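You operate a simulated robot arm through the tools that you are given. There is no shell and no other tool. Be economical: measure what you need, move in short steps, check, and stop when the job is done.

The job below is to be done with a simulated two-armed robot. You get a single attempt, and the scene is never put back.

JOB
Switch the orange lamp off, then carry it and the green candle to the table on the tray.
Fine: hold the lamp steady for its button; both hands on the tray. Set down upright: orange lamp, what you pick out.

The check looks at the end state, three seconds after you hand in, the way a careful person would. Anything else that was tipped, shoved, dropped, spilled or broken makes it a failure.

ROBOT AND FRAMES
Two 7-joint arms with two-finger parallel grippers on one trunk, on a base that drives. Base frame: it is fixed to the floor where the robot stands at the start and does not move with it; the origin is under the middle of the robot, x ahead of it, y to its left, z up. Units: m, degrees, N and s.
The left shoulder is at the start at [0.05, 0.161, 1.173], the right one opposite. With the tool pointing down near the work surface each hand reaches from about 0.1 to 0.66 m from the robot's upright axis, wherever it stands, measured 20 degrees to its own side. Places, roughly: lamp button [0.6, 0.2, 1]; oak tray [0.6, 0.5, 0.7]; table [0.7, 2.4, 0.7]. Payload 3.43 kg a hand.
The TCP of each hand is the grasp point between the finger pads, 0.03 m short of the fingertips. In the tool frame z runs along the fingers and y along their closing line. Largest opening 0.094 m; finger width 0.028, thickness 0.01; the body of the gripper, 0.05 by 0.096 m, starts 0.055 m behind the TCP.
Orientation is that of the tool frame in the base frame, as a unit quaternion [x, y, z, w]. With the fingers straight down and closing along the base's y, the tool's x points along the base's -x, its y along +y and its z along -z.

CONTROLS
- The arms move only by the tool jog_arm. It takes "left_steps", "right_steps" or both (then of equal length, played together; a hand with none holds still); each is a list of rows, each a list of 7 numbers: the turn, a rotation vector about the tool's x, y, z in rad, then the shift along the tool's x, y, z in m, then the closure in counts, from 0 (fully open) to 255 (shut). In form: [[rx, ry, rz, tx, ty, tz, hand], ...]. A call has 1 to 10 rows; each row is the pose to reach, as a shift and turn from the pose commanded when the call began, along the tool's axes at that moment. Rows are played at 5 a second. More than 0.05 m and 8.6 degrees between two rows, or a gripper value outside its range, and nothing of the call is played. A pose out of reach is approached as far as the arm can. The call stops where the force on the tool passes 40 N (or 10 N more than at its start, if that is more) or the arm is blocked; 0.2 s more then pass. The fingers move at their own pace (about 0.045 m/s each) and stop on an object; they squeeze with about 34 N. The grip force told is the motor's: it shows also when the fingers shut on nothing. Time passes only in rows, and 0.2 s behind the last, so rows that repeat a pose let the fingers close. The reply holds the time, the measured pose of the TCP, the force on the tool along the base axes, the opening and the grip force, in the units named above and with some noise, with the torque about the TCP (base axes, N m) and any sound that the robot's microphone picked up.
- Cameras (640 x 400 px; columns grow to the right, rows downward): "scene" is now at [0.1238, 0.0326, 1.313]; the picture's right is [0.37, -0.93, 0.00], its down [-0.40, -0.16, -0.90] and it looks along [0.84, 0.33, -0.43] (base axes); focal length 214 px, centre (320, 200). "left" rides on the left gripper at [0.076, -0.014, -0.102] in its tool frame; the picture's right is [0.18, 0.98, 0.00], its down [-0.75, 0.14, -0.64] and it looks along [-0.63, 0.12, 0.77] (tool axes); focal length 243 px, centre (320, 200). "right" rides on the right gripper at [0.076, 0.014, -0.102] in its tool frame; the picture's right is [-0.18, 0.98, 0.00], its down [-0.75, -0.14, -0.64] and it looks along [-0.63, -0.12, 0.77] (tool axes); focal length 243 px, centre (320, 200). There is no depth. A picture from a camera that has moved, and an enlarged one, comes with that camera's place and axes in the base frame and with its lens.
- camera(camera): a new picture of that camera. The clock stands still meanwhile.
- move_column(by): slides the trunk up (or, below 0, down) by that many m; the arms and the scene camera ride with it, the base frame stays. It gives what a move gives, with no picture.
- steer(legs): drives the robot by 1 to 6 legs, each [ahead, left, turn to the left] in m, m and degrees, along the robot's own axes; the way and the turn of a leg run together, so that a leg with both is an arc; at most 1.5 m and 180 degrees a leg. The arms and the cameras ride along, it lands a little off, and it stops where it bumps. It gives what a move gives.
- aim_head(pan, tilt): turns the head with the scene camera to pan (to the left, within 80 degrees either way) and tilt (down, from -29 to 69), counted from straight ahead of the robot. It gives what a move gives.
- enlarge(camera, box): a new picture of the part [left, top, right, bottom] of that camera's present view, enlarged. The clock stands still meanwhile.
- close_job(): hands the job in; it is judged then, once.

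Go step by step. Nothing tells you exact positions but the pictures and the camera data: compare them with the known pose of the tool, close in by small moves and look again before you grip or let go. The budget is 120 turns and 88 pictures, counting those below and the enlarged ones. Unless the task says otherwise, let go and move clear before handing in, and close with one line.

The tools are called after ">>>" by a JSON object that holds its "api" and its "payload". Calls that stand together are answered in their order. jog_arm: Moves the arms, as the interface text tells. Its arguments: {"type":"object","properties":{"left_steps":{"type":"array","items":{"type":"array","items":{"type":"number"}}},"right_steps":{"type":"array","items":{"type":"array","items":{"type":"number"}}}},"required":[]} The other tools are called the same way: move_column (by) slides the trunk up or down; steer (legs) drives the base; aim_head (pan, tilt) turns the head that bears the scene camera; camera (camera) takes a picture; enlarge (camera, box) takes an enlarged picture of a part of a camera's view; close_job () hands the job in.

At the start:

```text
t: 0.0
left_eef_pos: [0.3683, 0.2847, 1.2128]
left_orientation: [-0.001, 1.0, 0.0, 0.0]
left_force: [0.5, -0.2, -0.8]
left_wrist_torque: [0.01, -0.02, 0.01]
left_finger_gap: 0.0939
left_gripper_force: 0.0
right_eef_pos: [0.2834, 0.0028, 1.2173]
right_orientation: [0.0, 1.0, 0.0, 0.0]
right_force: [-1.3, 0.1, 1.1]
right_wrist_torque: [0.01, -0.03, 0.04]
right_finger_gap: 0.0939
right_gripper_force: 0.0
trunk travel left (down, up): [-0.2, 0.067]
robot x, y, heading: [-0.0007, 0.0023, -0.0]
head pan, tilt: [21.5, 25.2]
```

scene: 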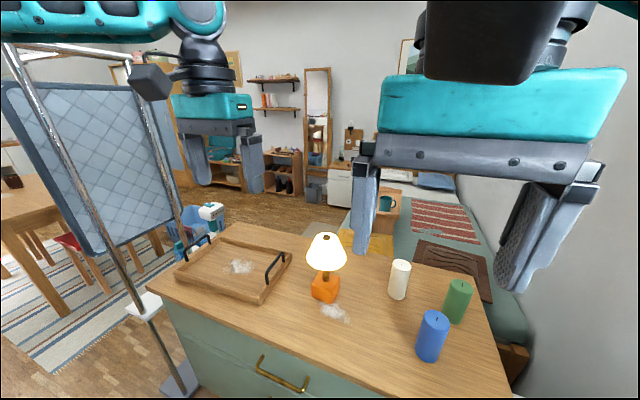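
right: 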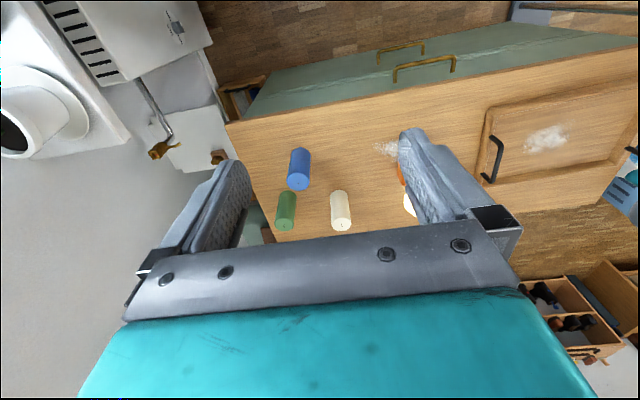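
left: 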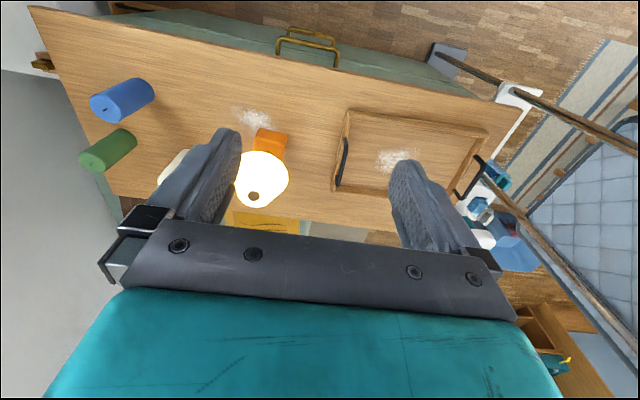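

I see the dresser with the tray, the orange lamp (lit), and the candles, and a table off to the left behind a screen. I'll take closer looks first.

>>> {"api": "enlarge", "payload": {"camera": "scene", "box": [150, 200, 350, 325]}}

>>> {"api": "enlarge", "payload": {"camera": "scene", "box": [300, 220, 500, 345]}}

>>> {"api": "aim_head", "payload": {"pan": 65, "tilt": 25}}

>>> {"api": "camera", "payload": {"camera": "scene"}}

```text
3.20 times, centred on (250, 262) of scene
camera zoom: at [0.1238, 0.0326, 1.313], right [0.37, -0.93, 0.0], down [-0.4, -0.16, -0.9], along [0.84, 0.33, -0.43], focal length 686 px, centre (544, 0)
```

zoom: 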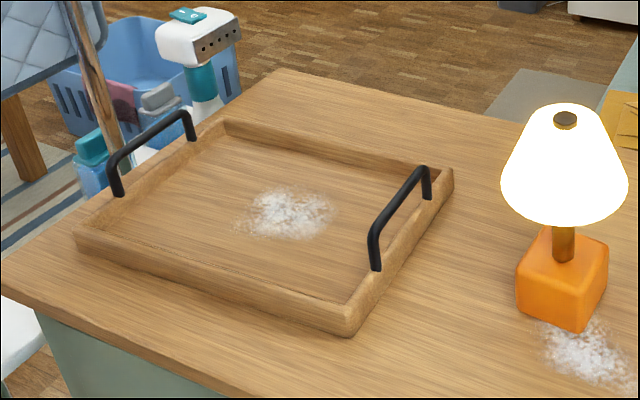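

```text
3.20 times, centred on (400, 282) of scene
camera zoom: at [0.1238, 0.0326, 1.313], right [0.37, -0.93, 0.0], down [-0.4, -0.16, -0.9], along [0.84, 0.33, -0.43], focal length 686 px, centre (64, -64)
```

zoom: 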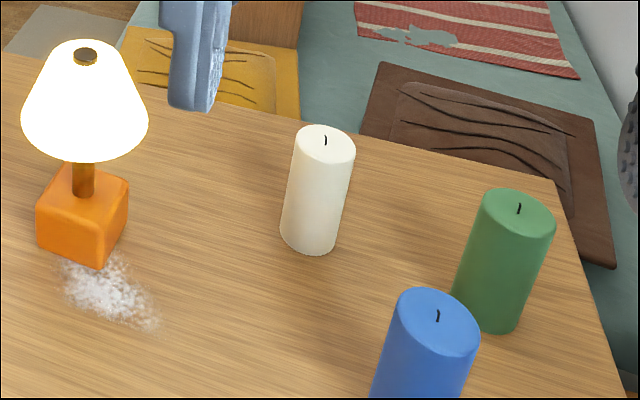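

```text
t: 1.1
left_eef_pos: [0.3675, 0.2836, 1.2137]
left_orientation: [0.0, 1.0, 0.0, -0.001]
left_force: [-0.2, 0.5, -0.1]
left_wrist_torque: [0.0, 0.01, 0.0]
left_finger_gap: 0.094
left_gripper_force: 0.1
right_eef_pos: [0.2843, 0.003, 1.2179]
right_orientation: [-0.001, 1.0, -0.001, 0.0]
right_force: [-0.1, 0.7, 0.2]
right_wrist_torque: [-0.02, -0.03, 0.01]
right_finger_gap: 0.0943
right_gripper_force: 0.1
trunk travel left (down, up): [-0.2, 0.067]
robot x, y, heading: [-0.0016, 0.0018, 0.1]
head pan, tilt: [65.0, 25.0]
```

```text
82 pictures are left
camera scene: at [0.0771, 0.0824, 1.3133], right [0.91, -0.42, 0.0], down [-0.18, -0.38, -0.91], along [0.38, 0.82, -0.42], focal length 214 px, centre (320, 200)
```

scene: 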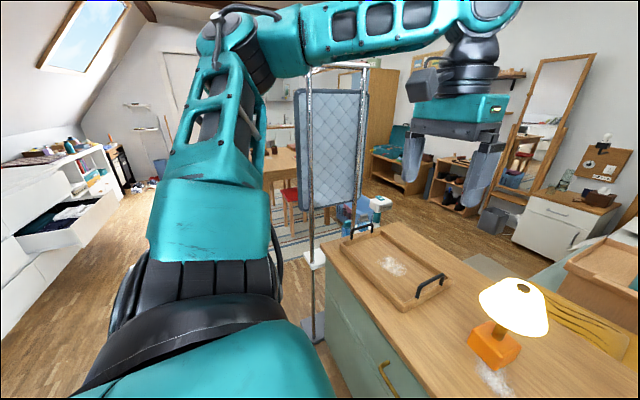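

The lamp's knob is about (0.59, 0.20, 0.96), with its base about 7 cm square. The tray is centred near (0.575, 0.545), and the green candle is near (0.65, -0.17). I'll shift the base slightly left, then bring the left hand into a tilted pose facing the lamp base while the right hand moves out of the way.

>>> {"api": "steer", "payload": {"legs": [[0, 0.1, 0]]}}

>>> {"api": "aim_head", "payload": {"pan": 10, "tilt": 35}}

>>> {"api": "jog_arm", "payload": {"left_steps": [[0, -0.087, 0, -0.003, -0.018, 0.025, 0], [0, -0.174, 0, -0.006, -0.036, 0.05, 0], [0, -0.262, 0, -0.009, -0.054, 0.075, 0], [0, -0.349, 0, -0.012, -0.072, 0.1, 0], [0, -0.436, 0, -0.015, -0.09, 0.125, 0], [0, -0.524, 0, -0.018, -0.108, 0.15, 0], [0, -0.611, 0, -0.021, -0.126, 0.175, 0], [0, -0.698, 0, -0.024, -0.144, 0.2, 0], [0, -0.785, 0, -0.027, -0.162, 0.225, 0], [0, -0.873, 0, -0.03, -0.18, 0.25, 0]], "right_steps": [[0, 0, 0, 0, -0.03, 0, 255], [0, 0, 0, 0, -0.06, 0, 255], [0, 0, 0, 0, -0.09, 0, 255], [0, 0, 0, 0, -0.12, 0, 255], [0, 0, 0, 0, -0.15, 0, 255], [0, 0, 0, 0, -0.18, 0, 255], [0, 0, 0, 0, -0.18, 0, 255], [0, 0, 0, 0, -0.18, 0, 255], [0, 0, 0, 0, -0.18, 0, 255], [0, 0, 0, 0, -0.18, 0, 255]]}}

>>> {"api": "camera", "payload": {"camera": "scene"}}

>>> {"api": "camera", "payload": {"camera": "left"}}

```text
t: 2.3
left_eef_pos: [0.3671, 0.3845, 1.2117]
left_orientation: [-0.001, 1.0, 0.0, 0.0]
left_force: [-0.2, 0.7, -0.7]
left_wrist_torque: [-0.02, -0.01, 0.02]
left_finger_gap: 0.0942
left_gripper_force: 0.0
right_eef_pos: [0.2834, 0.1028, 1.2191]
right_orientation: [0.0, 1.0, 0.0, 0.001]
right_force: [-0.3, 0.9, 0.0]
right_wrist_torque: [-0.04, -0.03, -0.01]
right_finger_gap: 0.0942
right_gripper_force: 0.1
trunk travel left (down, up): [-0.2, 0.067]
robot x, y, heading: [0.0012, 0.0991, -0.1]
head pan, tilt: [65.0, 25.0]
```

```text
t: 3.5
left_eef_pos: [0.367, 0.3834, 1.2132]
left_orientation: [-0.001, 1.0, 0.0, 0.0]
left_force: [-0.9, 0.4, 0.8]
left_wrist_torque: [0.02, -0.02, -0.01]
left_finger_gap: 0.0937
left_gripper_force: 0.1
right_eef_pos: [0.2842, 0.1016, 1.2177]
right_orientation: [0.0, 1.0, 0.0, 0.0]
right_force: [-0.2, 0.4, -0.1]
right_wrist_torque: [-0.03, -0.04, -0.03]
right_finger_gap: 0.0939
right_gripper_force: 0.0
trunk travel left (down, up): [-0.2, 0.067]
robot x, y, heading: [-0.0037, 0.1007, 0.1]
head pan, tilt: [10.0, 35.0]
```

```text
t: 5.7
left_eef_pos: [0.4026, 0.2341, 0.9847]
left_orientation: [-0.001, 0.906, -0.001, 0.424]
left_force: [0.8, 0.5, 0.2]
left_wrist_torque: [0.0, -0.05, 0.02]
left_finger_gap: 0.0943
left_gripper_force: 0.1
left hand out of reach, approached as far as the arm can: row 9, 10
right_eef_pos: [0.2829, -0.0793, 1.2185]
right_orientation: [0.0, 1.0, 0.0, 0.0]
right_force: [-0.1, -0.6, 0.0]
right_wrist_torque: [0.0, -0.02, -0.02]
right_finger_gap: 0.0002
right_gripper_force: 33.2
trunk travel left (down, up): [-0.2, 0.067]
robot x, y, heading: [0.0028, 0.0973, 0.0]
head pan, tilt: [10.0, 35.0]
```

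```text
81 pictures are left
camera scene: at [0.1247, 0.1132, 1.2976], right [0.17, -0.98, 0.0], down [-0.56, -0.1, -0.82], along [0.81, 0.14, -0.57], focal length 214 px, centre (320, 200)
```

scene: 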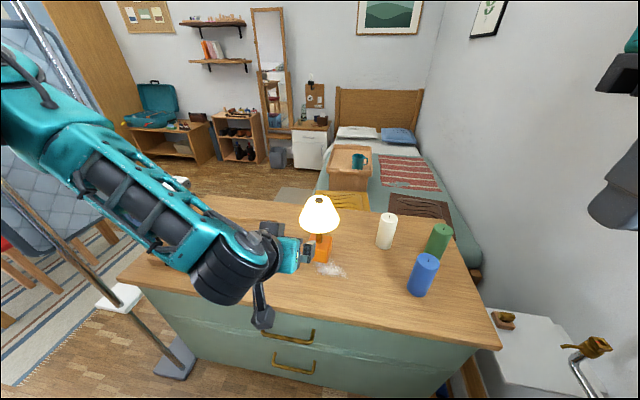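

```text
80 pictures are left
camera left: at [0.2756, 0.2182, 0.9904], right [-0.12, 0.98, -0.14], down [-0.01, 0.14, 0.99], along [0.99, 0.12, -0.01], focal length 243 px, centre (320, 200)
```

left: 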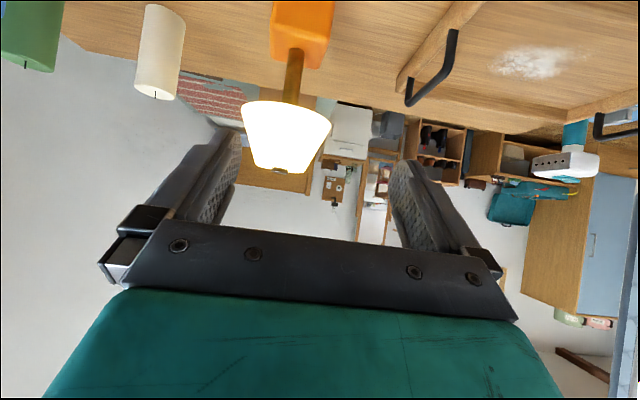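

The left hand is tilted towards the lamp. The left camera puts the base centre at y≈0.207, spanning about 0.171–0.243. I'll move to a pre-grasp point in front of it.

>>> {"api": "jog_arm", "payload": {"left_steps": [[0, 0, 0, 0.005, -0.005, 0.027, 0], [0, 0, 0, 0.01, -0.01, 0.054, 0], [0, 0, 0, 0.015, -0.015, 0.081, 0], [0, 0, 0, 0.02, -0.02, 0.108, 0], [0, 0, 0, 0.025, -0.025, 0.134, 0], [0, 0, 0, 0.029, -0.028, 0.155, 0], [0, 0, 0, 0.029, -0.028, 0.155, 0]]}}

>>> {"api": "camera", "payload": {"camera": "left"}}

>>> {"api": "enlarge", "payload": {"camera": "scene", "box": [220, 170, 380, 270]}}

```text
t: 7.3
left_eef_pos: [0.4833, 0.2758, 0.933]
left_orientation: [-0.001, 0.906, 0.001, 0.423]
left_force: [0.0, -1.1, -0.9]
left_wrist_torque: [0.0, -0.01, 0.0]
left_finger_gap: 0.094
left_gripper_force: 0.1
left hand out of reach, approached as far as the arm can: row 1, 2, 3, 4, 5, 6, 7
right_eef_pos: [0.2836, -0.0786, 1.2199]
right_orientation: [0.0, 1.0, 0.001, 0.0]
right_force: [0.1, 0.3, 0.9]
right_wrist_torque: [0.01, 0.01, 0.01]
right_finger_gap: 0.0
right_gripper_force: 33.0
trunk travel left (down, up): [-0.2, 0.067]
robot x, y, heading: [0.0003, 0.0991, -0.1]
head pan, tilt: [10.0, 35.0]
```

```text
79 pictures are left
camera left: at [0.3561, 0.2606, 0.9396], right [-0.12, 0.98, -0.14], down [-0.01, 0.14, 0.99], along [0.99, 0.12, -0.01], focal length 243 px, centre (320, 200)
```

left: 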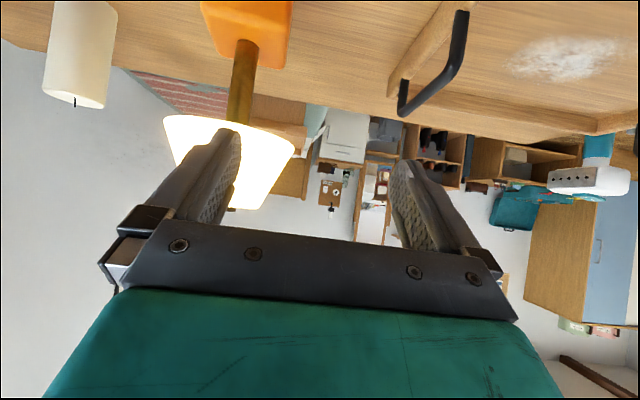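

```text
4.00 times, centred on (300, 220) of scene
camera zoom: at [0.1249, 0.1131, 1.2976], right [0.17, -0.98, 0.0], down [-0.56, -0.1, -0.82], along [0.81, 0.14, -0.57], focal length 858 px, centre (400, 120)
```

zoom: 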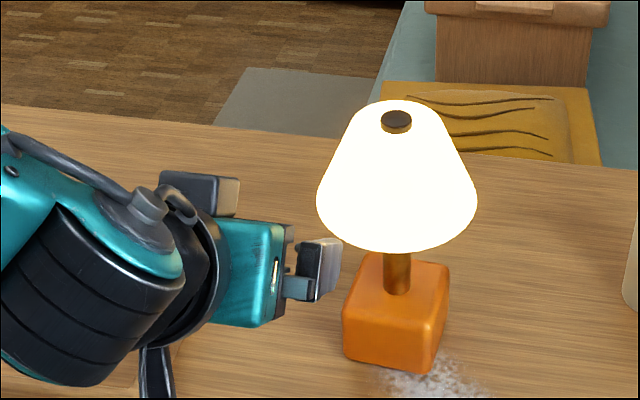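

With this orientation the left arm can't get close to the midline. I'll approach from the left side instead (pointing at -y, closing along x), so I'm backing off and turning the hand.

>>> {"api": "jog_arm", "payload": {"left_steps": [[0, 0, 0, -0.012, 0.042, 0, 0], [0, 0, 0, -0.024, 0.084, 0, 0], [0, 0, 0, -0.024, 0.124, 0.002, 0], [0.1, 0, 0.084, -0.024, 0.124, 0.002, 0], [0.2, 0, 0.168, -0.024, 0.124, 0.002, 0], [0.3, 0, 0.252, -0.024, 0.124, 0.002, 0], [0.4, 0, 0.336, -0.024, 0.124, 0.002, 0], [0.5, 0, 0.42, -0.024, 0.124, 0.002, 0], [0.6, 0, 0.505, -0.024, 0.124, 0.002, 0]]}}

```text
t: 9.3
left_eef_pos: [0.5009, 0.3999, 0.9547]
left_orientation: [0.346, 0.837, -0.161, 0.392]
left_force: [-0.3, -0.3, -0.7]
left_wrist_torque: [-0.01, -0.01, -0.01]
left_finger_gap: 0.0938
left_gripper_force: 0.0
right_eef_pos: [0.2832, -0.078, 1.2203]
right_orientation: [0.0, 1.0, 0.0, 0.0]
right_force: [-0.3, -0.5, 0.0]
right_wrist_torque: [-0.03, -0.02, -0.01]
right_finger_gap: 0.0001
right_gripper_force: 32.5
trunk travel left (down, up): [-0.2, 0.067]
robot x, y, heading: [0.0016, 0.1, 0.5]
head pan, tilt: [10.0, 35.0]
```

That works. I'll finish the turn and come in beside the lamp.

>>> {"api": "jog_arm", "payload": {"left_steps": [[0.0775, 0, 0.065, -0.005, 0.003, 0.016, 0], [0.155, 0, 0.13, -0.009, 0.006, 0.032, 0], [0.2325, 0, 0.195, -0.014, 0.009, 0.049, 0], [0.31, 0, 0.26, -0.018, 0.012, 0.065, 0], [0.3875, 0, 0.325, -0.023, 0.015, 0.081, 0], [0.465, 0, 0.39, -0.028, 0.018, 0.097, 0], [0.5425, 0, 0.455, -0.032, 0.021, 0.114, 0], [0.62, 0, 0.52, -0.037, 0.024, 0.13, 0], [0.62, 0, 0.52, -0.037, 0.024, 0.13, 0]]}}

>>> {"api": "camera", "payload": {"camera": "left"}}

>>> {"api": "enlarge", "payload": {"camera": "scene", "box": [180, 150, 420, 300]}}

```text
t: 11.3
left_eef_pos: [0.526, 0.3371, 0.9596]
left_orientation: [0.648, 0.634, -0.301, 0.296]
left_force: [1.0, -0.4, -0.7]
left_wrist_torque: [0.01, -0.03, -0.03]
left_finger_gap: 0.0939
left_gripper_force: 0.0
left hand out of reach, approached as far as the arm can: row 5, 6, 7, 8, 9
right_eef_pos: [0.2837, -0.0793, 1.2202]
right_orientation: [0.0, 1.0, -0.001, 0.0]
right_force: [0.6, 0.3, -0.5]
right_wrist_torque: [-0.01, -0.02, 0.0]
right_finger_gap: 0.0
right_gripper_force: 32.8
trunk travel left (down, up): [-0.2, 0.067]
robot x, y, heading: [-0.0016, 0.098, 0.1]
head pan, tilt: [10.0, 35.0]
```

```text
77 pictures are left
camera left: at [0.5154, 0.4625, 0.9664], right [0.99, 0.1, -0.14], down [0.14, 0.0, 0.99], along [0.1, -1.0, -0.01], focal length 243 px, centre (320, 200)
```

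left: 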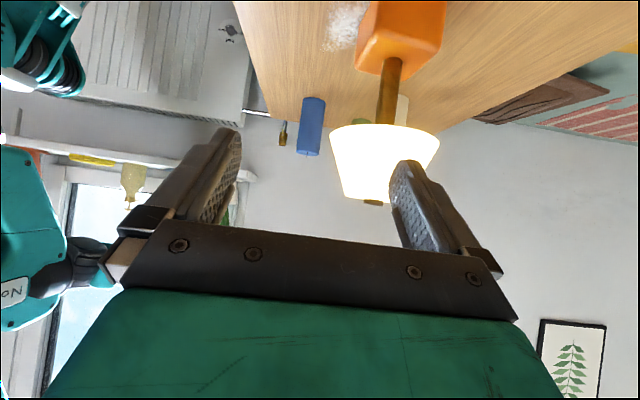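

```text
2.67 times, centred on (300, 225) of scene
camera zoom: at [0.1248, 0.1132, 1.2976], right [0.17, -0.98, 0.0], down [-0.56, -0.1, -0.82], along [0.81, 0.14, -0.57], focal length 572 px, centre (373, 133)
```

zoom: 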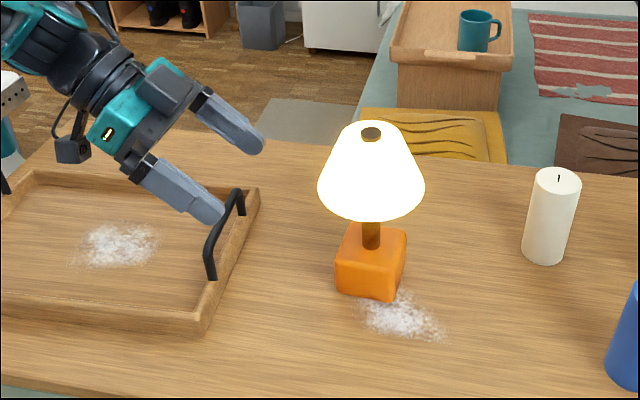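

The orientation is right, but the arm is at its reach limit. I'll check the gap between the base and the dresser before driving forward and left a little.

>>> {"api": "aim_head", "payload": {"pan": -20, "tilt": 69}}

>>> {"api": "camera", "payload": {"camera": "scene"}}

```text
t: 12.3
left_eef_pos: [0.5269, 0.3366, 0.9593]
left_orientation: [0.647, 0.635, -0.3, 0.296]
left_force: [0.1, -0.4, 0.7]
left_wrist_torque: [0.0, -0.01, 0.0]
left_finger_gap: 0.0939
left_gripper_force: 0.2
right_eef_pos: [0.284, -0.079, 1.2199]
right_orientation: [0.0, 1.0, 0.001, 0.0]
right_force: [0.3, -0.3, 0.2]
right_wrist_torque: [-0.05, 0.02, 0.01]
right_finger_gap: 0.0
right_gripper_force: 32.5
trunk travel left (down, up): [-0.2, 0.067]
robot x, y, heading: [-0.0006, 0.1026, 0.0]
head pan, tilt: [-20.0, 68.8]
```

```text
75 pictures are left
camera scene: at [0.0907, 0.0787, 1.2539], right [-0.34, -0.94, 0.0], down [-0.88, 0.32, -0.36], along [0.34, -0.12, -0.93], focal length 214 px, centre (320, 200)
```

scene: 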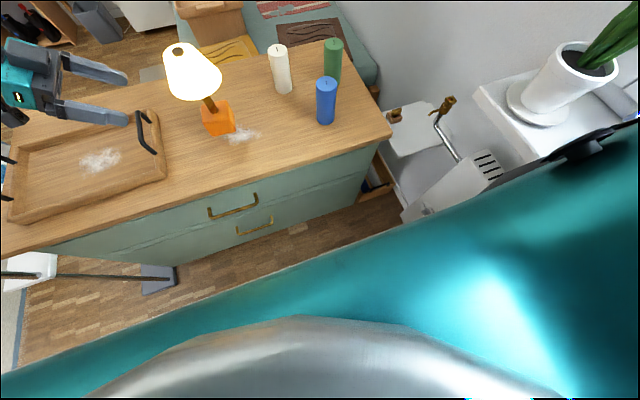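

There's at least 0.14 m of visible floor clearance ahead, so I'm driving forward 0.08 and left 0.1.

>>> {"api": "steer", "payload": {"legs": [[0.08, 0.1, 0]]}}

>>> {"api": "aim_head", "payload": {"pan": 10, "tilt": 40}}

>>> {"api": "camera", "payload": {"camera": "left"}}

```text
t: 13.5
left_eef_pos: [0.587, 0.4098, 0.9593]
left_orientation: [0.651, 0.631, -0.301, 0.295]
left_force: [0.4, 0.5, 0.6]
left_wrist_torque: [0.04, -0.06, -0.01]
left_finger_gap: 0.0938
left_gripper_force: 0.0
right_eef_pos: [0.3398, -0.0022, 1.22]
right_orientation: [0.004, 1.0, 0.0, 0.0]
right_force: [0.1, 0.3, 1.0]
right_wrist_torque: [0.04, -0.02, -0.01]
right_finger_gap: 0.0
right_gripper_force: 33.0
trunk travel left (down, up): [-0.2, 0.067]
robot x, y, heading: [0.058, 0.1776, -0.2]
head pan, tilt: [-20.0, 68.8]
stopped in leg 1: the robot was blocked; the commanded pose is now the measured one
```

```text
t: 14.4
left_eef_pos: [0.5865, 0.4106, 0.9589]
left_orientation: [0.65, 0.632, -0.301, 0.296]
left_force: [0.2, -0.3, -0.1]
left_wrist_torque: [0.0, 0.0, 0.02]
left_finger_gap: 0.0937
left_gripper_force: 0.0
right_eef_pos: [0.3395, -0.0016, 1.2183]
right_orientation: [0.003, 1.0, -0.001, 0.0]
right_force: [-0.1, -0.4, -0.2]
right_wrist_torque: [0.01, 0.01, 0.0]
right_finger_gap: 0.0
right_gripper_force: 33.2
trunk travel left (down, up): [-0.2, 0.067]
robot x, y, heading: [0.0569, 0.178, -0.4]
head pan, tilt: [10.0, 40.0]
```

```text
74 pictures are left
camera left: at [0.5762, 0.5371, 0.9665], right [0.99, 0.09, -0.14], down [0.14, 0.0, 0.99], along [0.09, -1.0, -0.01], focal length 243 px, centre (320, 200)
```

left: 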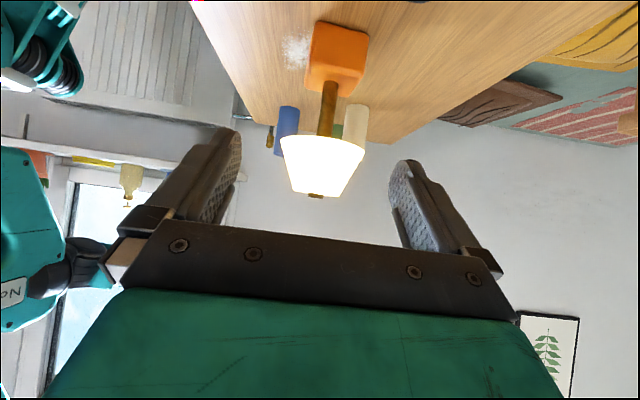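

The base touched the dresser at x≈0.058, which is now my forward limit; nothing looks disturbed. The knob is at (0.600, 0.201, 0.958) and the base centre at x≈0.598, so I'll move to pre-grasp.

>>> {"api": "jog_arm", "payload": {"left_steps": [[0, 0, 0, -0.002, 0.003, 0.03, 0], [0, 0, 0, -0.003, 0.006, 0.06, 0], [0, 0, 0, -0.005, 0.009, 0.09, 0], [0, 0, 0, -0.007, 0.012, 0.12, 0], [0, 0, 0, -0.008, 0.015, 0.157, 0], [0, 0, 0, -0.008, 0.015, 0.157, 0]]}}

>>> {"api": "camera", "payload": {"camera": "left"}}

>>> {"api": "camera", "payload": {"camera": "scene"}}

```text
t: 15.8
left_eef_pos: [0.5394, 0.3203, 0.9322]
left_orientation: [0.65, 0.632, -0.301, 0.296]
left_force: [1.1, -0.4, -0.4]
left_wrist_torque: [0.0, 0.01, 0.02]
left_finger_gap: 0.0939
left_gripper_force: 0.1
left hand out of reach, approached as far as the arm can: row 1, 2, 3, 4, 5, 6
right_eef_pos: [0.3406, -0.0024, 1.2196]
right_orientation: [0.004, 1.0, 0.0, 0.0]
right_force: [-0.1, 0.6, -0.3]
right_wrist_torque: [-0.01, 0.01, -0.01]
right_finger_gap: 0.0
right_gripper_force: 32.7
trunk travel left (down, up): [-0.2, 0.067]
robot x, y, heading: [0.0573, 0.1759, -0.3]
head pan, tilt: [10.0, 40.0]
```

```text
73 pictures are left
camera left: at [0.5287, 0.4469, 0.9379], right [0.99, 0.09, -0.14], down [0.14, 0.0, 0.99], along [0.09, -1.0, -0.01], focal length 243 px, centre (320, 200)
```

left: 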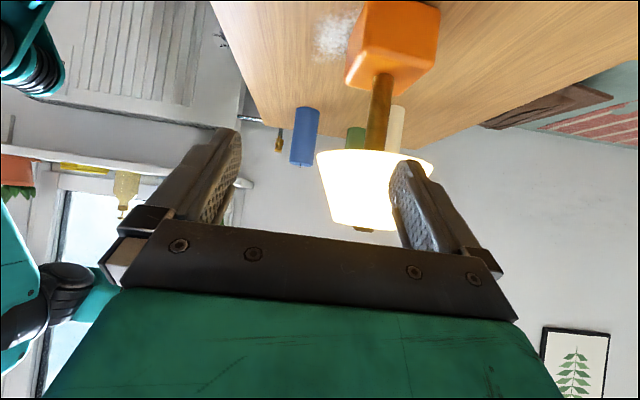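

```text
72 pictures are left
camera scene: at [0.1797, 0.1901, 1.29], right [0.17, -0.99, 0.0], down [-0.63, -0.11, -0.77], along [0.76, 0.13, -0.64], focal length 214 px, centre (320, 200)
```

scene: 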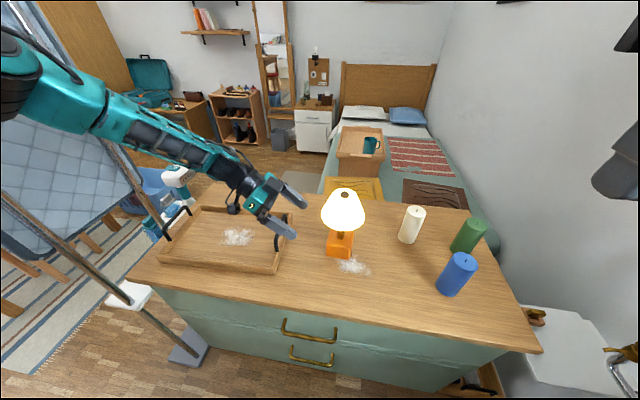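

This direction hits a limit of the left arm too. I'll turn the hand forward again and back the robot off, so that the lamp is about 0.65 m ahead and 0.23 m to the left.

>>> {"api": "jog_arm", "payload": {"left_steps": [[-0.114, 0, -0.0959, 0.008, -0.017, -0.019, 0], [-0.228, 0, -0.1918, 0.016, -0.033, -0.037, 0], [-0.342, 0, -0.2877, 0.025, -0.05, -0.056, 0], [-0.456, 0, -0.3836, 0.033, -0.066, -0.074, 0], [-0.57, 0, -0.4795, 0.041, -0.083, -0.093, 0], [-0.684, 0, -0.5754, 0.041, -0.083, -0.093, 0], [-0.798, 0, -0.6713, 0.041, -0.083, -0.093, 0], [-0.912, 0, -0.7672, 0.041, -0.083, -0.093, 0], [-1.026, 0, -0.8631, 0.041, -0.083, -0.093, 0], [-1.14, 0, -0.959, 0.041, -0.083, -0.093, 0]]}}

>>> {"api": "steer", "payload": {"legs": [[-0.14, 0, 0], [0, -0.19, 0]]}}

```text
t: 18.1
left_eef_pos: [0.4607, 0.4191, 0.9613]
left_orientation: [0.048, 0.904, -0.023, 0.424]
left_force: [0.1, 0.1, -0.6]
left_wrist_torque: [-0.01, 0.0, -0.02]
left_finger_gap: 0.094
left_gripper_force: 0.1
right_eef_pos: [0.3406, -0.0031, 1.2197]
right_orientation: [0.004, 1.0, 0.0, 0.0]
right_force: [-0.2, -0.4, 0.2]
right_wrist_torque: [-0.01, 0.0, -0.01]
right_finger_gap: 0.0
right_gripper_force: 33.1
trunk travel left (down, up): [-0.2, 0.067]
robot x, y, heading: [0.0572, 0.1748, -0.3]
head pan, tilt: [10.0, 40.0]
```

```text
t: 20.5
left_eef_pos: [0.3204, 0.2314, 0.9611]
left_orientation: [0.051, 0.904, -0.023, 0.423]
left_force: [0.0, 0.5, 0.5]
left_wrist_torque: [-0.02, 0.0, 0.03]
left_finger_gap: 0.0942
left_gripper_force: 0.1
right_eef_pos: [0.1996, -0.1895, 1.2201]
right_orientation: [0.004, 1.0, 0.001, -0.001]
right_force: [0.1, -0.1, 0.0]
right_wrist_torque: [0.03, 0.03, 0.0]
right_finger_gap: 0.0002
right_gripper_force: 32.9
trunk travel left (down, up): [-0.2, 0.067]
robot x, y, heading: [-0.0819, -0.0111, -0.5]
head pan, tilt: [10.0, 40.0]
```

>>> {"api": "jog_arm", "payload": {"left_steps": [[0, 0, 0, -0.01, 0.001, 0.036, 0], [0, 0, 0, -0.019, 0.001, 0.072, 0], [0, 0, 0, -0.028, 0.002, 0.108, 0], [0, 0, 0, -0.037, 0.003, 0.144, 0], [0, 0, 0, -0.047, 0.003, 0.18, 0], [0, 0, 0, -0.056, 0.004, 0.217, 0], [0, 0, 0, -0.056, 0.004, 0.217, 0]]}}

>>> {"api": "camera", "payload": {"camera": "left"}}

>>> {"api": "camera", "payload": {"camera": "scene"}}

```text
t: 22.1
left_eef_pos: [0.4981, 0.2339, 0.9067]
left_orientation: [0.051, 0.904, -0.024, 0.423]
left_force: [0.0, 1.0, -0.1]
left_wrist_torque: [-0.03, 0.03, -0.01]
left_finger_gap: 0.0939
left_gripper_force: 0.1
left hand out of reach, approached as far as the arm can: row 5, 6, 7
right_eef_pos: [0.1989, -0.1888, 1.219]
right_orientation: [0.005, 1.0, -0.001, -0.001]
right_force: [-0.2, 0.8, 0.5]
right_wrist_torque: [-0.02, -0.03, 0.0]
right_finger_gap: 0.0002
right_gripper_force: 33.2
trunk travel left (down, up): [-0.2, 0.067]
robot x, y, heading: [-0.0843, -0.0116, -0.6]
head pan, tilt: [10.0, 40.0]
```

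```text
71 pictures are left
camera left: at [0.3694, 0.2324, 0.9137], right [-0.01, 0.99, -0.14], down [0.01, 0.14, 0.99], along [1.0, 0.01, -0.01], focal length 243 px, centre (320, 200)
```

left: 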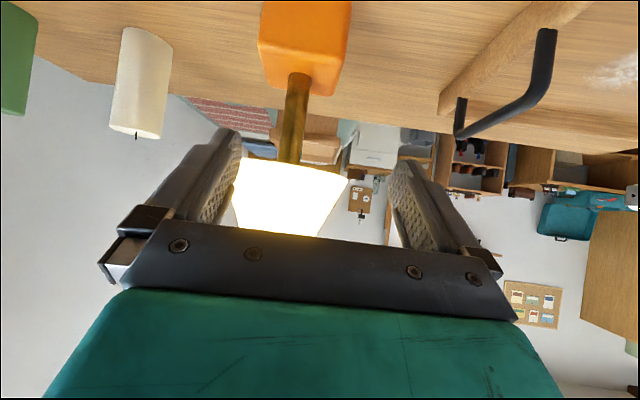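

```text
70 pictures are left
camera scene: at [0.04, 0.0034, 1.29], right [0.16, -0.99, 0.0], down [-0.63, -0.1, -0.77], along [0.76, 0.12, -0.64], focal length 214 px, centre (320, 200)
```

scene: 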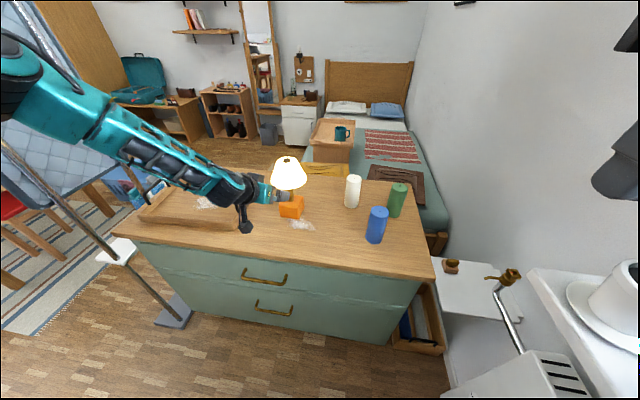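

The reach limit is in height. Lowering the trunk by 0.1 m gives the left arm room, so I'll do that and then jog to pre-grasp at the new height.

>>> {"api": "move_column", "payload": {"by": -0.1}}

>>> {"api": "jog_arm", "payload": {"left_steps": [[0, 0, 0, 0, -0.007, 0, 0], [0, 0, 0, 0, -0.014, 0, 0], [0, 0, 0, 0, -0.02, 0, 0], [0, 0, 0, 0, -0.02, 0, 0]]}}

>>> {"api": "camera", "payload": {"camera": "left"}}

>>> {"api": "enlarge", "payload": {"camera": "scene", "box": [200, 120, 360, 220]}}

```text
t: 23.4
left_eef_pos: [0.4956, 0.2344, 0.8073]
left_orientation: [0.051, 0.905, -0.023, 0.423]
left_force: [-1.2, 0.3, 0.6]
left_wrist_torque: [0.03, 0.02, 0.01]
left_finger_gap: 0.0939
left_gripper_force: 0.1
right_eef_pos: [0.1999, -0.1885, 1.1203]
right_orientation: [0.006, 1.0, 0.0, 0.0]
right_force: [-0.2, -0.4, -0.1]
right_wrist_torque: [0.0, 0.0, -0.03]
right_finger_gap: 0.0
right_gripper_force: 32.9
trunk travel left (down, up): [-0.1, 0.167]
robot x, y, heading: [-0.0837, -0.0083, -0.5]
head pan, tilt: [10.0, 40.0]
```

```text
t: 24.4
left_eef_pos: [0.492, 0.2169, 0.8131]
left_orientation: [0.051, 0.904, -0.024, 0.423]
left_force: [-1.0, 0.0, -0.3]
left_wrist_torque: [-0.02, 0.03, -0.01]
left_finger_gap: 0.094
left_gripper_force: 0.0
left hand out of reach, approached as far as the arm can: row 2, 3, 4
right_eef_pos: [0.2003, -0.1891, 1.1205]
right_orientation: [0.005, 1.0, 0.001, 0.0]
right_force: [0.2, 0.0, 0.0]
right_wrist_torque: [0.02, -0.01, -0.02]
right_finger_gap: 0.0
right_gripper_force: 33.3
trunk travel left (down, up): [-0.1, 0.167]
robot x, y, heading: [-0.0873, -0.007, -0.6]
head pan, tilt: [10.0, 40.0]
```

```text
69 pictures are left
camera left: at [0.3637, 0.2154, 0.8202], right [-0.01, 0.99, -0.14], down [0.01, 0.14, 0.99], along [1.0, 0.01, -0.01], focal length 243 px, centre (320, 200)
```

left: 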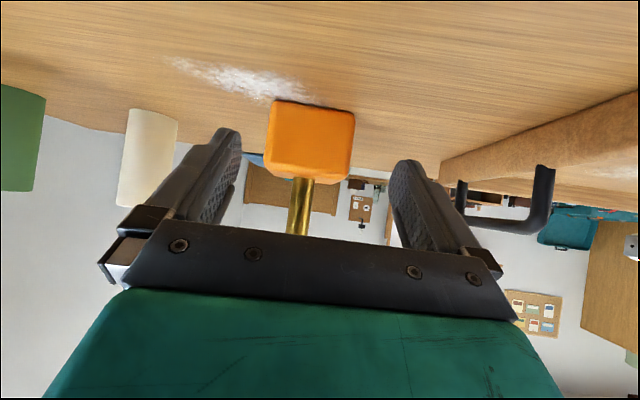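

```text
4.00 times, centred on (280, 170) of scene
camera zoom: at [0.0401, 0.0033, 1.19], right [0.16, -0.99, 0.0], down [-0.63, -0.1, -0.77], along [0.76, 0.12, -0.64], focal length 858 px, centre (480, 320)
```

zoom: 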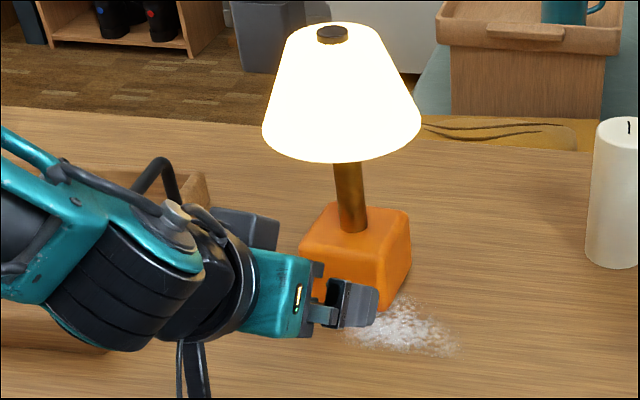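

The left-hand view is clear: the base spans about y=0.17–0.238 and its top is at z≈0.80. I'll use the trunk and base for the last bit: lower slightly, shift right 0.012, and check before going forward.

>>> {"api": "move_column", "payload": {"by": -0.025}}

>>> {"api": "steer", "payload": {"legs": [[0.04, -0.012, 0]]}}

>>> {"api": "camera", "payload": {"camera": "left"}}

```text
t: 25.1
left_eef_pos: [0.4919, 0.2163, 0.7883]
left_orientation: [0.051, 0.905, -0.024, 0.422]
left_force: [-0.8, 0.0, -0.5]
left_wrist_torque: [-0.01, -0.01, 0.01]
left_finger_gap: 0.0938
left_gripper_force: 0.1
right_eef_pos: [0.1988, -0.1904, 1.0952]
right_orientation: [0.005, 1.0, 0.001, -0.001]
right_force: [0.3, 0.1, 0.6]
right_wrist_torque: [0.01, 0.03, 0.02]
right_finger_gap: 0.0
right_gripper_force: 32.4
trunk travel left (down, up): [-0.075, 0.192]
robot x, y, heading: [-0.0814, -0.0079, -0.8]
head pan, tilt: [10.0, 40.0]
```

```text
t: 26.0
left_eef_pos: [0.5295, 0.2044, 0.7886]
left_orientation: [0.052, 0.904, -0.025, 0.423]
left_force: [0.5, 0.4, 0.0]
left_wrist_torque: [-0.02, 0.0, -0.02]
left_finger_gap: 0.0939
left_gripper_force: 0.2
right_eef_pos: [0.2388, -0.2014, 1.0946]
right_orientation: [0.006, 1.0, 0.001, 0.0]
right_force: [0.6, 0.1, -0.3]
right_wrist_torque: [0.03, 0.01, -0.02]
right_finger_gap: 0.0
right_gripper_force: 32.9
trunk travel left (down, up): [-0.075, 0.192]
robot x, y, heading: [-0.0411, -0.0234, -0.7]
head pan, tilt: [10.0, 40.0]
```

```text
67 pictures are left
camera left: at [0.4031, 0.2035, 0.7949], right [-0.01, 0.99, -0.14], down [0.01, 0.14, 0.99], along [1.0, 0.01, -0.01], focal length 243 px, centre (320, 200)
```

left: 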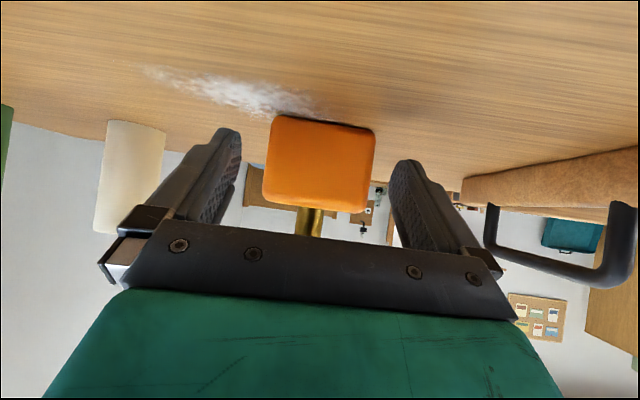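

Base centre is y≈0.2015 and the hand is at 0.204, so they are aligned within 3 mm. I'm driving forward 0.062 and closing.

>>> {"api": "steer", "payload": {"legs": [[0.062, -0.001, 0]]}}

>>> {"api": "camera", "payload": {"camera": "left"}}

>>> {"api": "enlarge", "payload": {"camera": "scene", "box": [200, 120, 360, 220]}}

```text
t: 27.0
left_eef_pos: [0.5911, 0.2042, 0.7884]
left_orientation: [0.051, 0.904, -0.024, 0.423]
left_force: [0.4, 0.2, 0.1]
left_wrist_torque: [-0.02, -0.01, -0.01]
left_finger_gap: 0.0942
left_gripper_force: 0.1
right_eef_pos: [0.3001, -0.2025, 1.0946]
right_orientation: [0.005, 1.0, 0.0, 0.0]
right_force: [0.3, 0.5, 0.4]
right_wrist_torque: [0.0, -0.02, 0.02]
right_finger_gap: 0.0
right_gripper_force: 33.0
trunk travel left (down, up): [-0.075, 0.192]
robot x, y, heading: [0.016, -0.0218, -0.6]
head pan, tilt: [10.0, 40.0]
```

```text
66 pictures are left
camera left: at [0.4635, 0.2018, 0.7949], right [-0.01, 0.99, -0.14], down [0.01, 0.14, 0.99], along [1.0, 0.01, -0.01], focal length 243 px, centre (320, 200)
```

left: 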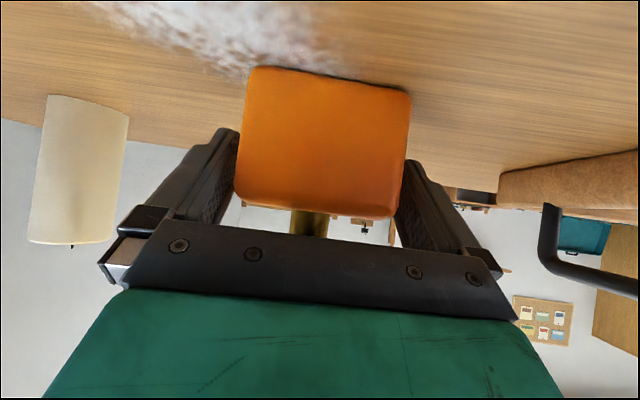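

```text
4.00 times, centred on (280, 170) of scene
camera zoom: at [0.14, -0.0105, 1.1649], right [0.16, -0.99, 0.0], down [-0.63, -0.1, -0.77], along [0.76, 0.12, -0.64], focal length 858 px, centre (480, 320)
```

zoom: 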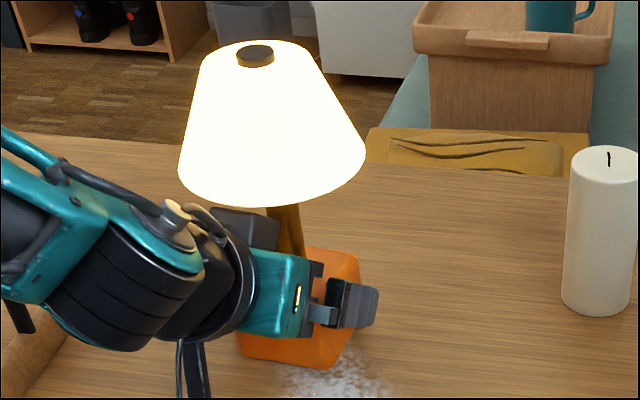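

The fingers straddle the base, so I'll close now.

>>> {"api": "jog_arm", "payload": {"left_steps": [[0, 0, 0, 0, 0, 0, 80], [0, 0, 0, 0, 0, 0, 160], [0, 0, 0, 0, 0, 0, 255], [0, 0, 0, 0, 0, 0, 255], [0, 0, 0, 0, 0, 0, 255], [0, 0, 0, 0, 0, 0, 255]]}}

>>> {"api": "camera", "payload": {"camera": "left"}}

```text
t: 28.4
left_eef_pos: [0.5911, 0.2024, 0.7877]
left_orientation: [0.051, 0.905, -0.024, 0.423]
left_force: [-0.2, -1.7, 1.1]
left_wrist_torque: [-0.14, 0.02, 0.02]
left_finger_gap: 0.0785
left_gripper_force: 34.4
right_eef_pos: [0.2994, -0.2032, 1.0944]
right_orientation: [0.005, 1.0, 0.0, 0.001]
right_force: [-1.1, 0.0, 0.4]
right_wrist_torque: [0.0, 0.02, -0.02]
right_finger_gap: 0.0
right_gripper_force: 33.1
trunk travel left (down, up): [-0.075, 0.192]
robot x, y, heading: [0.0138, -0.0229, -0.6]
head pan, tilt: [10.0, 40.0]
```

```text
64 pictures are left
camera left: at [0.4632, 0.2016, 0.7953], right [-0.01, 0.99, -0.14], down [0.01, 0.14, 0.99], along [1.0, 0.01, -0.01], focal length 243 px, centre (320, 200)
```

left: 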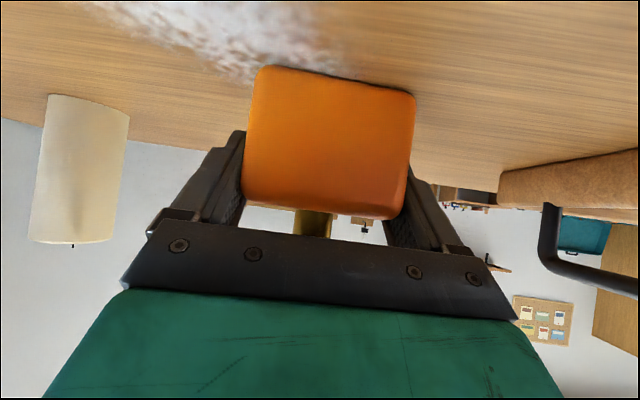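

The lamp is held firmly, with a gap of 0.0785. Now I'll bring the closed right hand, yawed and tilted, towards the knob at (0.602, 0.201, 0.962).

>>> {"api": "jog_arm", "payload": {"right_steps": [[-0.027, -0.084, -0.073, -0.02, 0.033, -0.001, 255], [-0.053, -0.169, -0.147, -0.04, 0.066, -0.001, 255], [-0.08, -0.253, -0.22, -0.06, 0.099, -0.002, 255], [-0.106, -0.338, -0.293, -0.08, 0.131, -0.003, 255], [-0.133, -0.422, -0.366, -0.1, 0.164, -0.004, 255], [-0.16, -0.507, -0.44, -0.12, 0.197, -0.005, 255], [-0.186, -0.591, -0.513, -0.14, 0.23, -0.006, 255], [-0.213, -0.676, -0.586, -0.16, 0.263, -0.006, 255], [-0.213, -0.676, -0.586, -0.16, 0.263, -0.006, 255]]}}

>>> {"api": "camera", "payload": {"camera": "scene"}}

```text
t: 30.4
left_eef_pos: [0.5918, 0.2035, 0.7886]
left_orientation: [0.051, 0.904, -0.024, 0.423]
left_force: [-1.3, -0.1, 2.1]
left_wrist_torque: [-0.02, 0.14, 0.05]
left_finger_gap: 0.0782
left_gripper_force: 33.9
right_eef_pos: [0.4602, 0.0595, 1.101]
right_orientation: [-0.279, 0.897, 0.1, 0.327]
right_force: [0.5, -1.2, -0.9]
right_wrist_torque: [0.02, 0.03, -0.02]
right_finger_gap: 0.0
right_gripper_force: 33.0
trunk travel left (down, up): [-0.075, 0.192]
robot x, y, heading: [0.0208, -0.0231, -0.8]
head pan, tilt: [10.0, 40.0]
```

```text
63 pictures are left
camera scene: at [0.1394, -0.0105, 1.165], right [0.16, -0.99, 0.0], down [-0.63, -0.1, -0.77], along [0.76, 0.12, -0.64], focal length 214 px, centre (320, 200)
```

scene: 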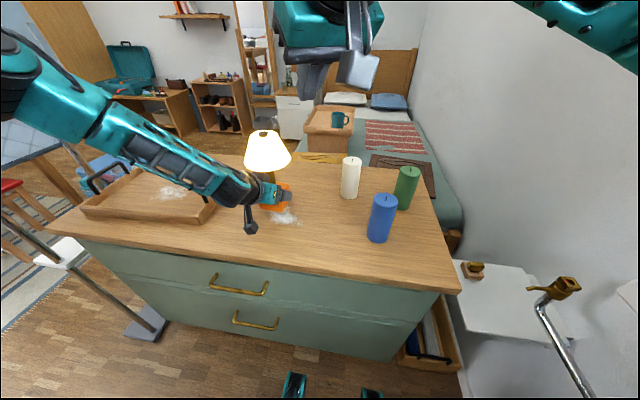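

>>> {"api": "jog_arm", "payload": {"right_steps": [[0, 0, 0, -0.02, 0.007, 0.035, 255], [0, 0, 0, -0.04, 0.014, 0.07, 255], [0, 0, 0, -0.06, 0.021, 0.106, 255], [0, 0, 0, -0.08, 0.027, 0.141, 255], [0, 0, 0, -0.099, 0.034, 0.176, 255], [0, 0, 0, -0.099, 0.034, 0.176, 255]]}}

>>> {"api": "camera", "payload": {"camera": "right"}}

>>> {"api": "enlarge", "payload": {"camera": "scene", "box": [200, 60, 360, 160]}}

```text
t: 31.8
left_eef_pos: [0.5908, 0.2035, 0.7883]
left_orientation: [0.051, 0.904, -0.024, 0.423]
left_force: [-0.6, 0.3, 1.6]
left_wrist_torque: [0.1, 0.1, 0.11]
left_finger_gap: 0.0782
left_gripper_force: 33.9
right_eef_pos: [0.5976, 0.1939, 1.0288]
right_orientation: [-0.278, 0.897, 0.101, 0.328]
right_force: [0.6, 0.4, 0.0]
right_wrist_torque: [0.0, -0.01, 0.0]
right_finger_gap: 0.0
right_gripper_force: 33.6
trunk travel left (down, up): [-0.075, 0.192]
robot x, y, heading: [0.0158, -0.0232, -0.5]
head pan, tilt: [10.0, 40.0]
```

```text
62 pictures are left
camera right: at [0.4866, 0.1345, 1.0576], right [-0.44, 0.89, 0.12], down [0.21, -0.03, 0.98], along [0.87, 0.45, -0.18], focal length 243 px, centre (320, 200)
```

right: 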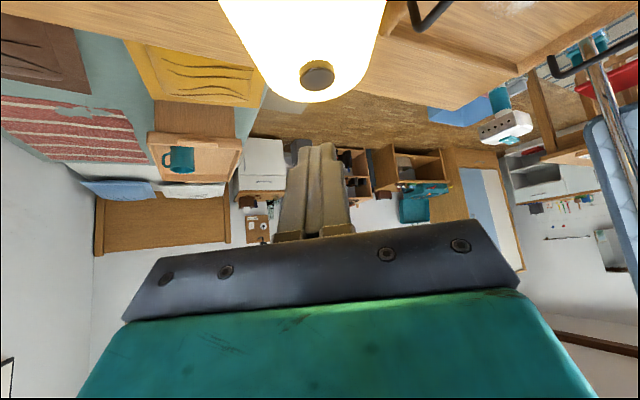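

```text
4.00 times, centred on (280, 110) of scene
camera zoom: at [0.1394, -0.0104, 1.165], right [0.16, -0.99, 0.0], down [-0.63, -0.1, -0.77], along [0.76, 0.12, -0.64], focal length 858 px, centre (480, 560)
```

zoom: 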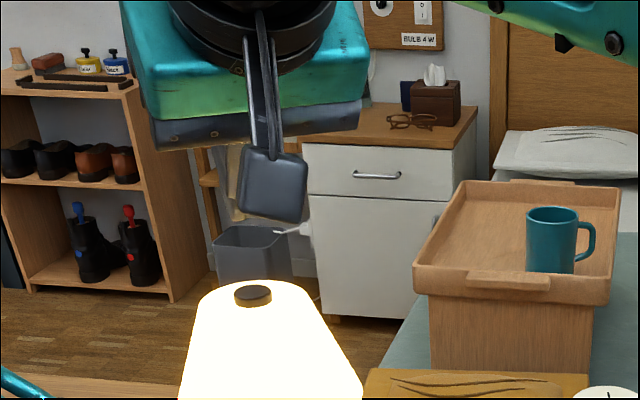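

The fingertip is above the knob to within about 4 mm. I'll press straight down in small steps.

>>> {"api": "jog_arm", "payload": {"right_steps": [[0, 0, 0, 0.0108, 0.001, 0.0102, 255], [0, 0, 0, 0.0205, 0.001, 0.0217, 255], [0, 0, 0, 0.024, 0.001, 0.026, 255], [0, 0, 0, 0.026, 0.001, 0.029, 255], [0, 0, 0, 0.026, 0.001, 0.029, 255]]}}

>>> {"api": "camera", "payload": {"camera": "right"}}

```text
t: 33.0
left_eef_pos: [0.5915, 0.2036, 0.7887]
left_orientation: [0.051, 0.904, -0.024, 0.424]
left_force: [0.7, -0.1, 1.4]
left_wrist_torque: [0.01, -0.01, 0.11]
left_finger_gap: 0.0783
left_gripper_force: 33.9
right_eef_pos: [0.5961, 0.1939, 0.9905]
right_orientation: [-0.278, 0.898, 0.101, 0.326]
right_force: [-0.7, 0.4, 1.5]
right_wrist_torque: [0.01, 0.01, -0.03]
right_finger_gap: 0.0
right_gripper_force: 33.0
trunk travel left (down, up): [-0.075, 0.192]
robot x, y, heading: [0.0208, -0.0227, -0.7]
head pan, tilt: [10.0, 40.0]
heard: click
```

```text
60 pictures are left
camera right: at [0.4862, 0.1358, 1.0193], right [-0.44, 0.89, 0.12], down [0.21, -0.02, 0.98], along [0.87, 0.45, -0.18], focal length 243 px, centre (320, 200)
```

right: 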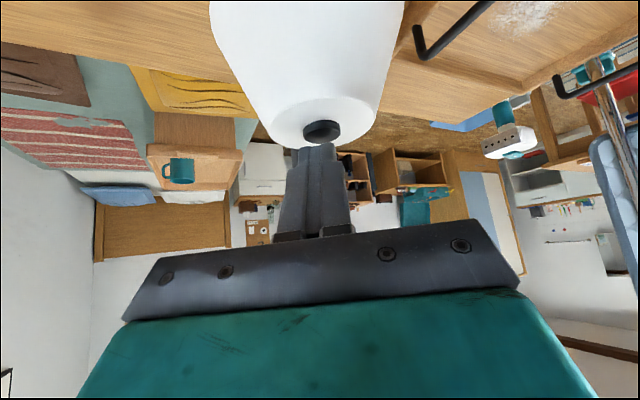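

I heard a click and the lamp is off. I'll retract the right hand, then lift the lamp with the trunk.

>>> {"api": "jog_arm", "payload": {"right_steps": [[0, 0, 0, -0.0193, 0, -0.023, 255], [0, 0, 0, -0.0386, 0, -0.046, 255], [0, 0, 0, -0.004, -0.003, -0.075, 255], [0, 0, 0, 0.031, -0.006, -0.105, 255], [0, 0, 0, 0.066, -0.009, -0.134, 255], [0, 0, 0, 0.101, -0.011, -0.164, 255], [0, 0, 0, 0.136, -0.014, -0.193, 255], [0, 0, 0, 0.171, -0.017, -0.223, 255], [0, 0, 0, 0.206, -0.02, -0.252, 255]]}}

>>> {"api": "move_column", "payload": {"by": 0.02}}

>>> {"api": "camera", "payload": {"camera": "scene"}}

```text
t: 35.0
left_eef_pos: [0.5898, 0.2027, 0.7883]
left_orientation: [0.052, 0.904, -0.024, 0.423]
left_force: [-1.5, -0.8, 2.6]
left_wrist_torque: [0.0, -0.2, 0.03]
left_finger_gap: 0.0782
left_gripper_force: 33.8
right_eef_pos: [0.3414, -0.0043, 1.0513]
right_orientation: [-0.278, 0.898, 0.102, 0.327]
right_force: [0.3, 0.2, 1.1]
right_wrist_torque: [0.0, -0.01, 0.03]
right_finger_gap: 0.0004
right_gripper_force: 33.2
right hand out of reach, approached as far as the arm can: row 2
trunk travel left (down, up): [-0.075, 0.192]
robot x, y, heading: [0.0174, -0.0209, -0.8]
head pan, tilt: [10.0, 40.0]
```

```text
t: 35.7
left_eef_pos: [0.5915, 0.2031, 0.8074]
left_orientation: [0.051, 0.905, -0.024, 0.422]
left_force: [-0.7, -0.1, -4.4]
left_wrist_torque: [-0.02, 0.01, 0.0]
left_finger_gap: 0.0784
left_gripper_force: 34.0
right_eef_pos: [0.343, -0.0039, 1.0707]
right_orientation: [-0.278, 0.898, 0.101, 0.326]
right_force: [0.1, -0.7, -0.7]
right_wrist_torque: [-0.02, 0.01, -0.01]
right_finger_gap: 0.0
right_gripper_force: 33.0
trunk travel left (down, up): [-0.095, 0.172]
robot x, y, heading: [0.0145, -0.0269, -0.4]
head pan, tilt: [10.0, 40.0]
```

```text
59 pictures are left
camera scene: at [0.1401, -0.0103, 1.1849], right [0.16, -0.99, 0.0], down [-0.63, -0.11, -0.77], along [0.76, 0.12, -0.64], focal length 214 px, centre (320, 200)
```

scene: 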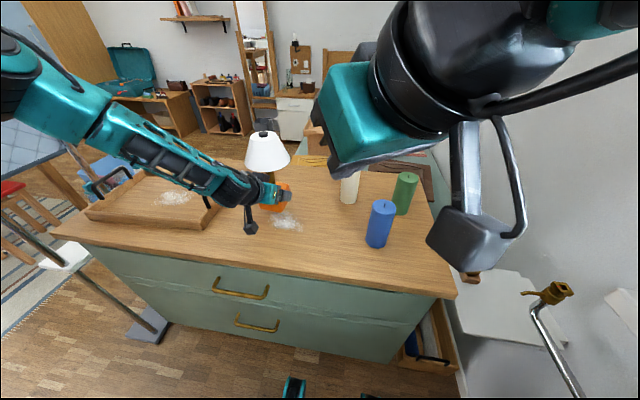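

The lamp is lifted cleanly. I'll tuck the right hand back to tool-down and raise the trunk so the lamp clears the tray handle.

>>> {"api": "jog_arm", "payload": {"right_steps": [[0.027, 0.084, 0.073, 0.0145, -0.022, -0.017, 255], [0.053, 0.169, 0.147, 0.029, -0.044, -0.034, 255], [0.08, 0.253, 0.22, 0.0435, -0.066, -0.051, 255], [0.106, 0.338, 0.293, 0.058, -0.088, -0.068, 255], [0.133, 0.422, 0.366, 0.0725, -0.11, -0.085, 255], [0.16, 0.507, 0.44, 0.087, -0.132, -0.102, 255], [0.186, 0.591, 0.513, 0.1015, -0.154, -0.119, 255], [0.213, 0.676, 0.586, 0.116, -0.177, -0.1365, 255]]}}

>>> {"api": "move_column", "payload": {"by": 0.11}}

>>> {"api": "aim_head", "payload": {"pan": 30, "tilt": 40}}

>>> {"api": "camera", "payload": {"camera": "scene"}}

```text
t: 37.5
left_eef_pos: [0.5914, 0.2042, 0.8082]
left_orientation: [0.051, 0.905, -0.023, 0.423]
left_force: [0.1, 0.1, -4.0]
left_wrist_torque: [0.0, 0.04, -0.03]
left_finger_gap: 0.0786
left_gripper_force: 34.0
right_eef_pos: [0.298, -0.2511, 1.1005]
right_orientation: [0.005, 1.0, 0.0, -0.002]
right_force: [0.1, 0.9, -0.4]
right_wrist_torque: [-0.01, 0.0, 0.03]
right_finger_gap: 0.0002
right_gripper_force: 32.4
trunk travel left (down, up): [-0.095, 0.172]
robot x, y, heading: [0.0184, -0.0249, -0.6]
head pan, tilt: [10.0, 40.0]
```

```text
t: 38.9
left_eef_pos: [0.5919, 0.2047, 0.918]
left_orientation: [0.051, 0.905, -0.024, 0.422]
left_force: [0.0, 0.1, -4.7]
left_wrist_torque: [-0.01, 0.05, -0.03]
left_finger_gap: 0.0783
left_gripper_force: 33.9
right_eef_pos: [0.2988, -0.2504, 1.2113]
right_orientation: [0.005, 1.0, 0.0, 0.0]
right_force: [0.4, 0.1, -0.2]
right_wrist_torque: [-0.01, 0.0, -0.02]
right_finger_gap: 0.0
right_gripper_force: 32.9
trunk travel left (down, up): [-0.205, 0.062]
robot x, y, heading: [0.0182, -0.022, -0.4]
head pan, tilt: [10.0, 40.0]
```

```text
t: 39.7
left_eef_pos: [0.5908, 0.2024, 0.9182]
left_orientation: [0.05, 0.905, -0.023, 0.422]
left_force: [-0.4, -0.3, -4.5]
left_wrist_torque: [-0.01, 0.06, 0.01]
left_finger_gap: 0.0782
left_gripper_force: 33.8
right_eef_pos: [0.2971, -0.2502, 1.211]
right_orientation: [0.006, 1.0, 0.0, 0.0]
right_force: [0.8, -0.4, -0.3]
right_wrist_torque: [-0.03, 0.01, 0.0]
right_finger_gap: 0.0
right_gripper_force: 33.6
trunk travel left (down, up): [-0.205, 0.062]
robot x, y, heading: [0.0184, -0.0221, -0.0]
head pan, tilt: [30.0, 40.0]
```

```text
58 pictures are left
camera scene: at [0.1302, 0.0175, 1.295], right [0.49, -0.87, 0.0], down [-0.56, -0.32, -0.77], along [0.67, 0.38, -0.64], focal length 214 px, centre (320, 200)
```

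scene: 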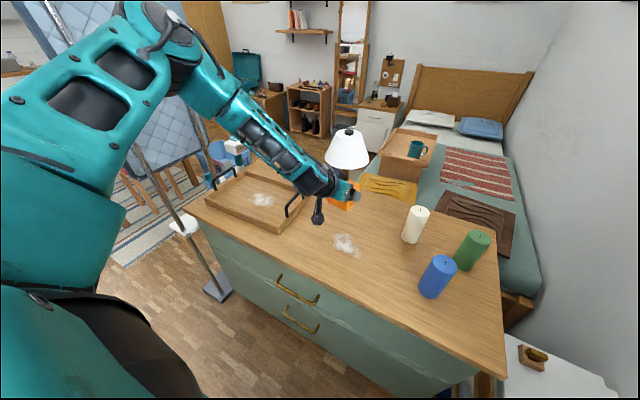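

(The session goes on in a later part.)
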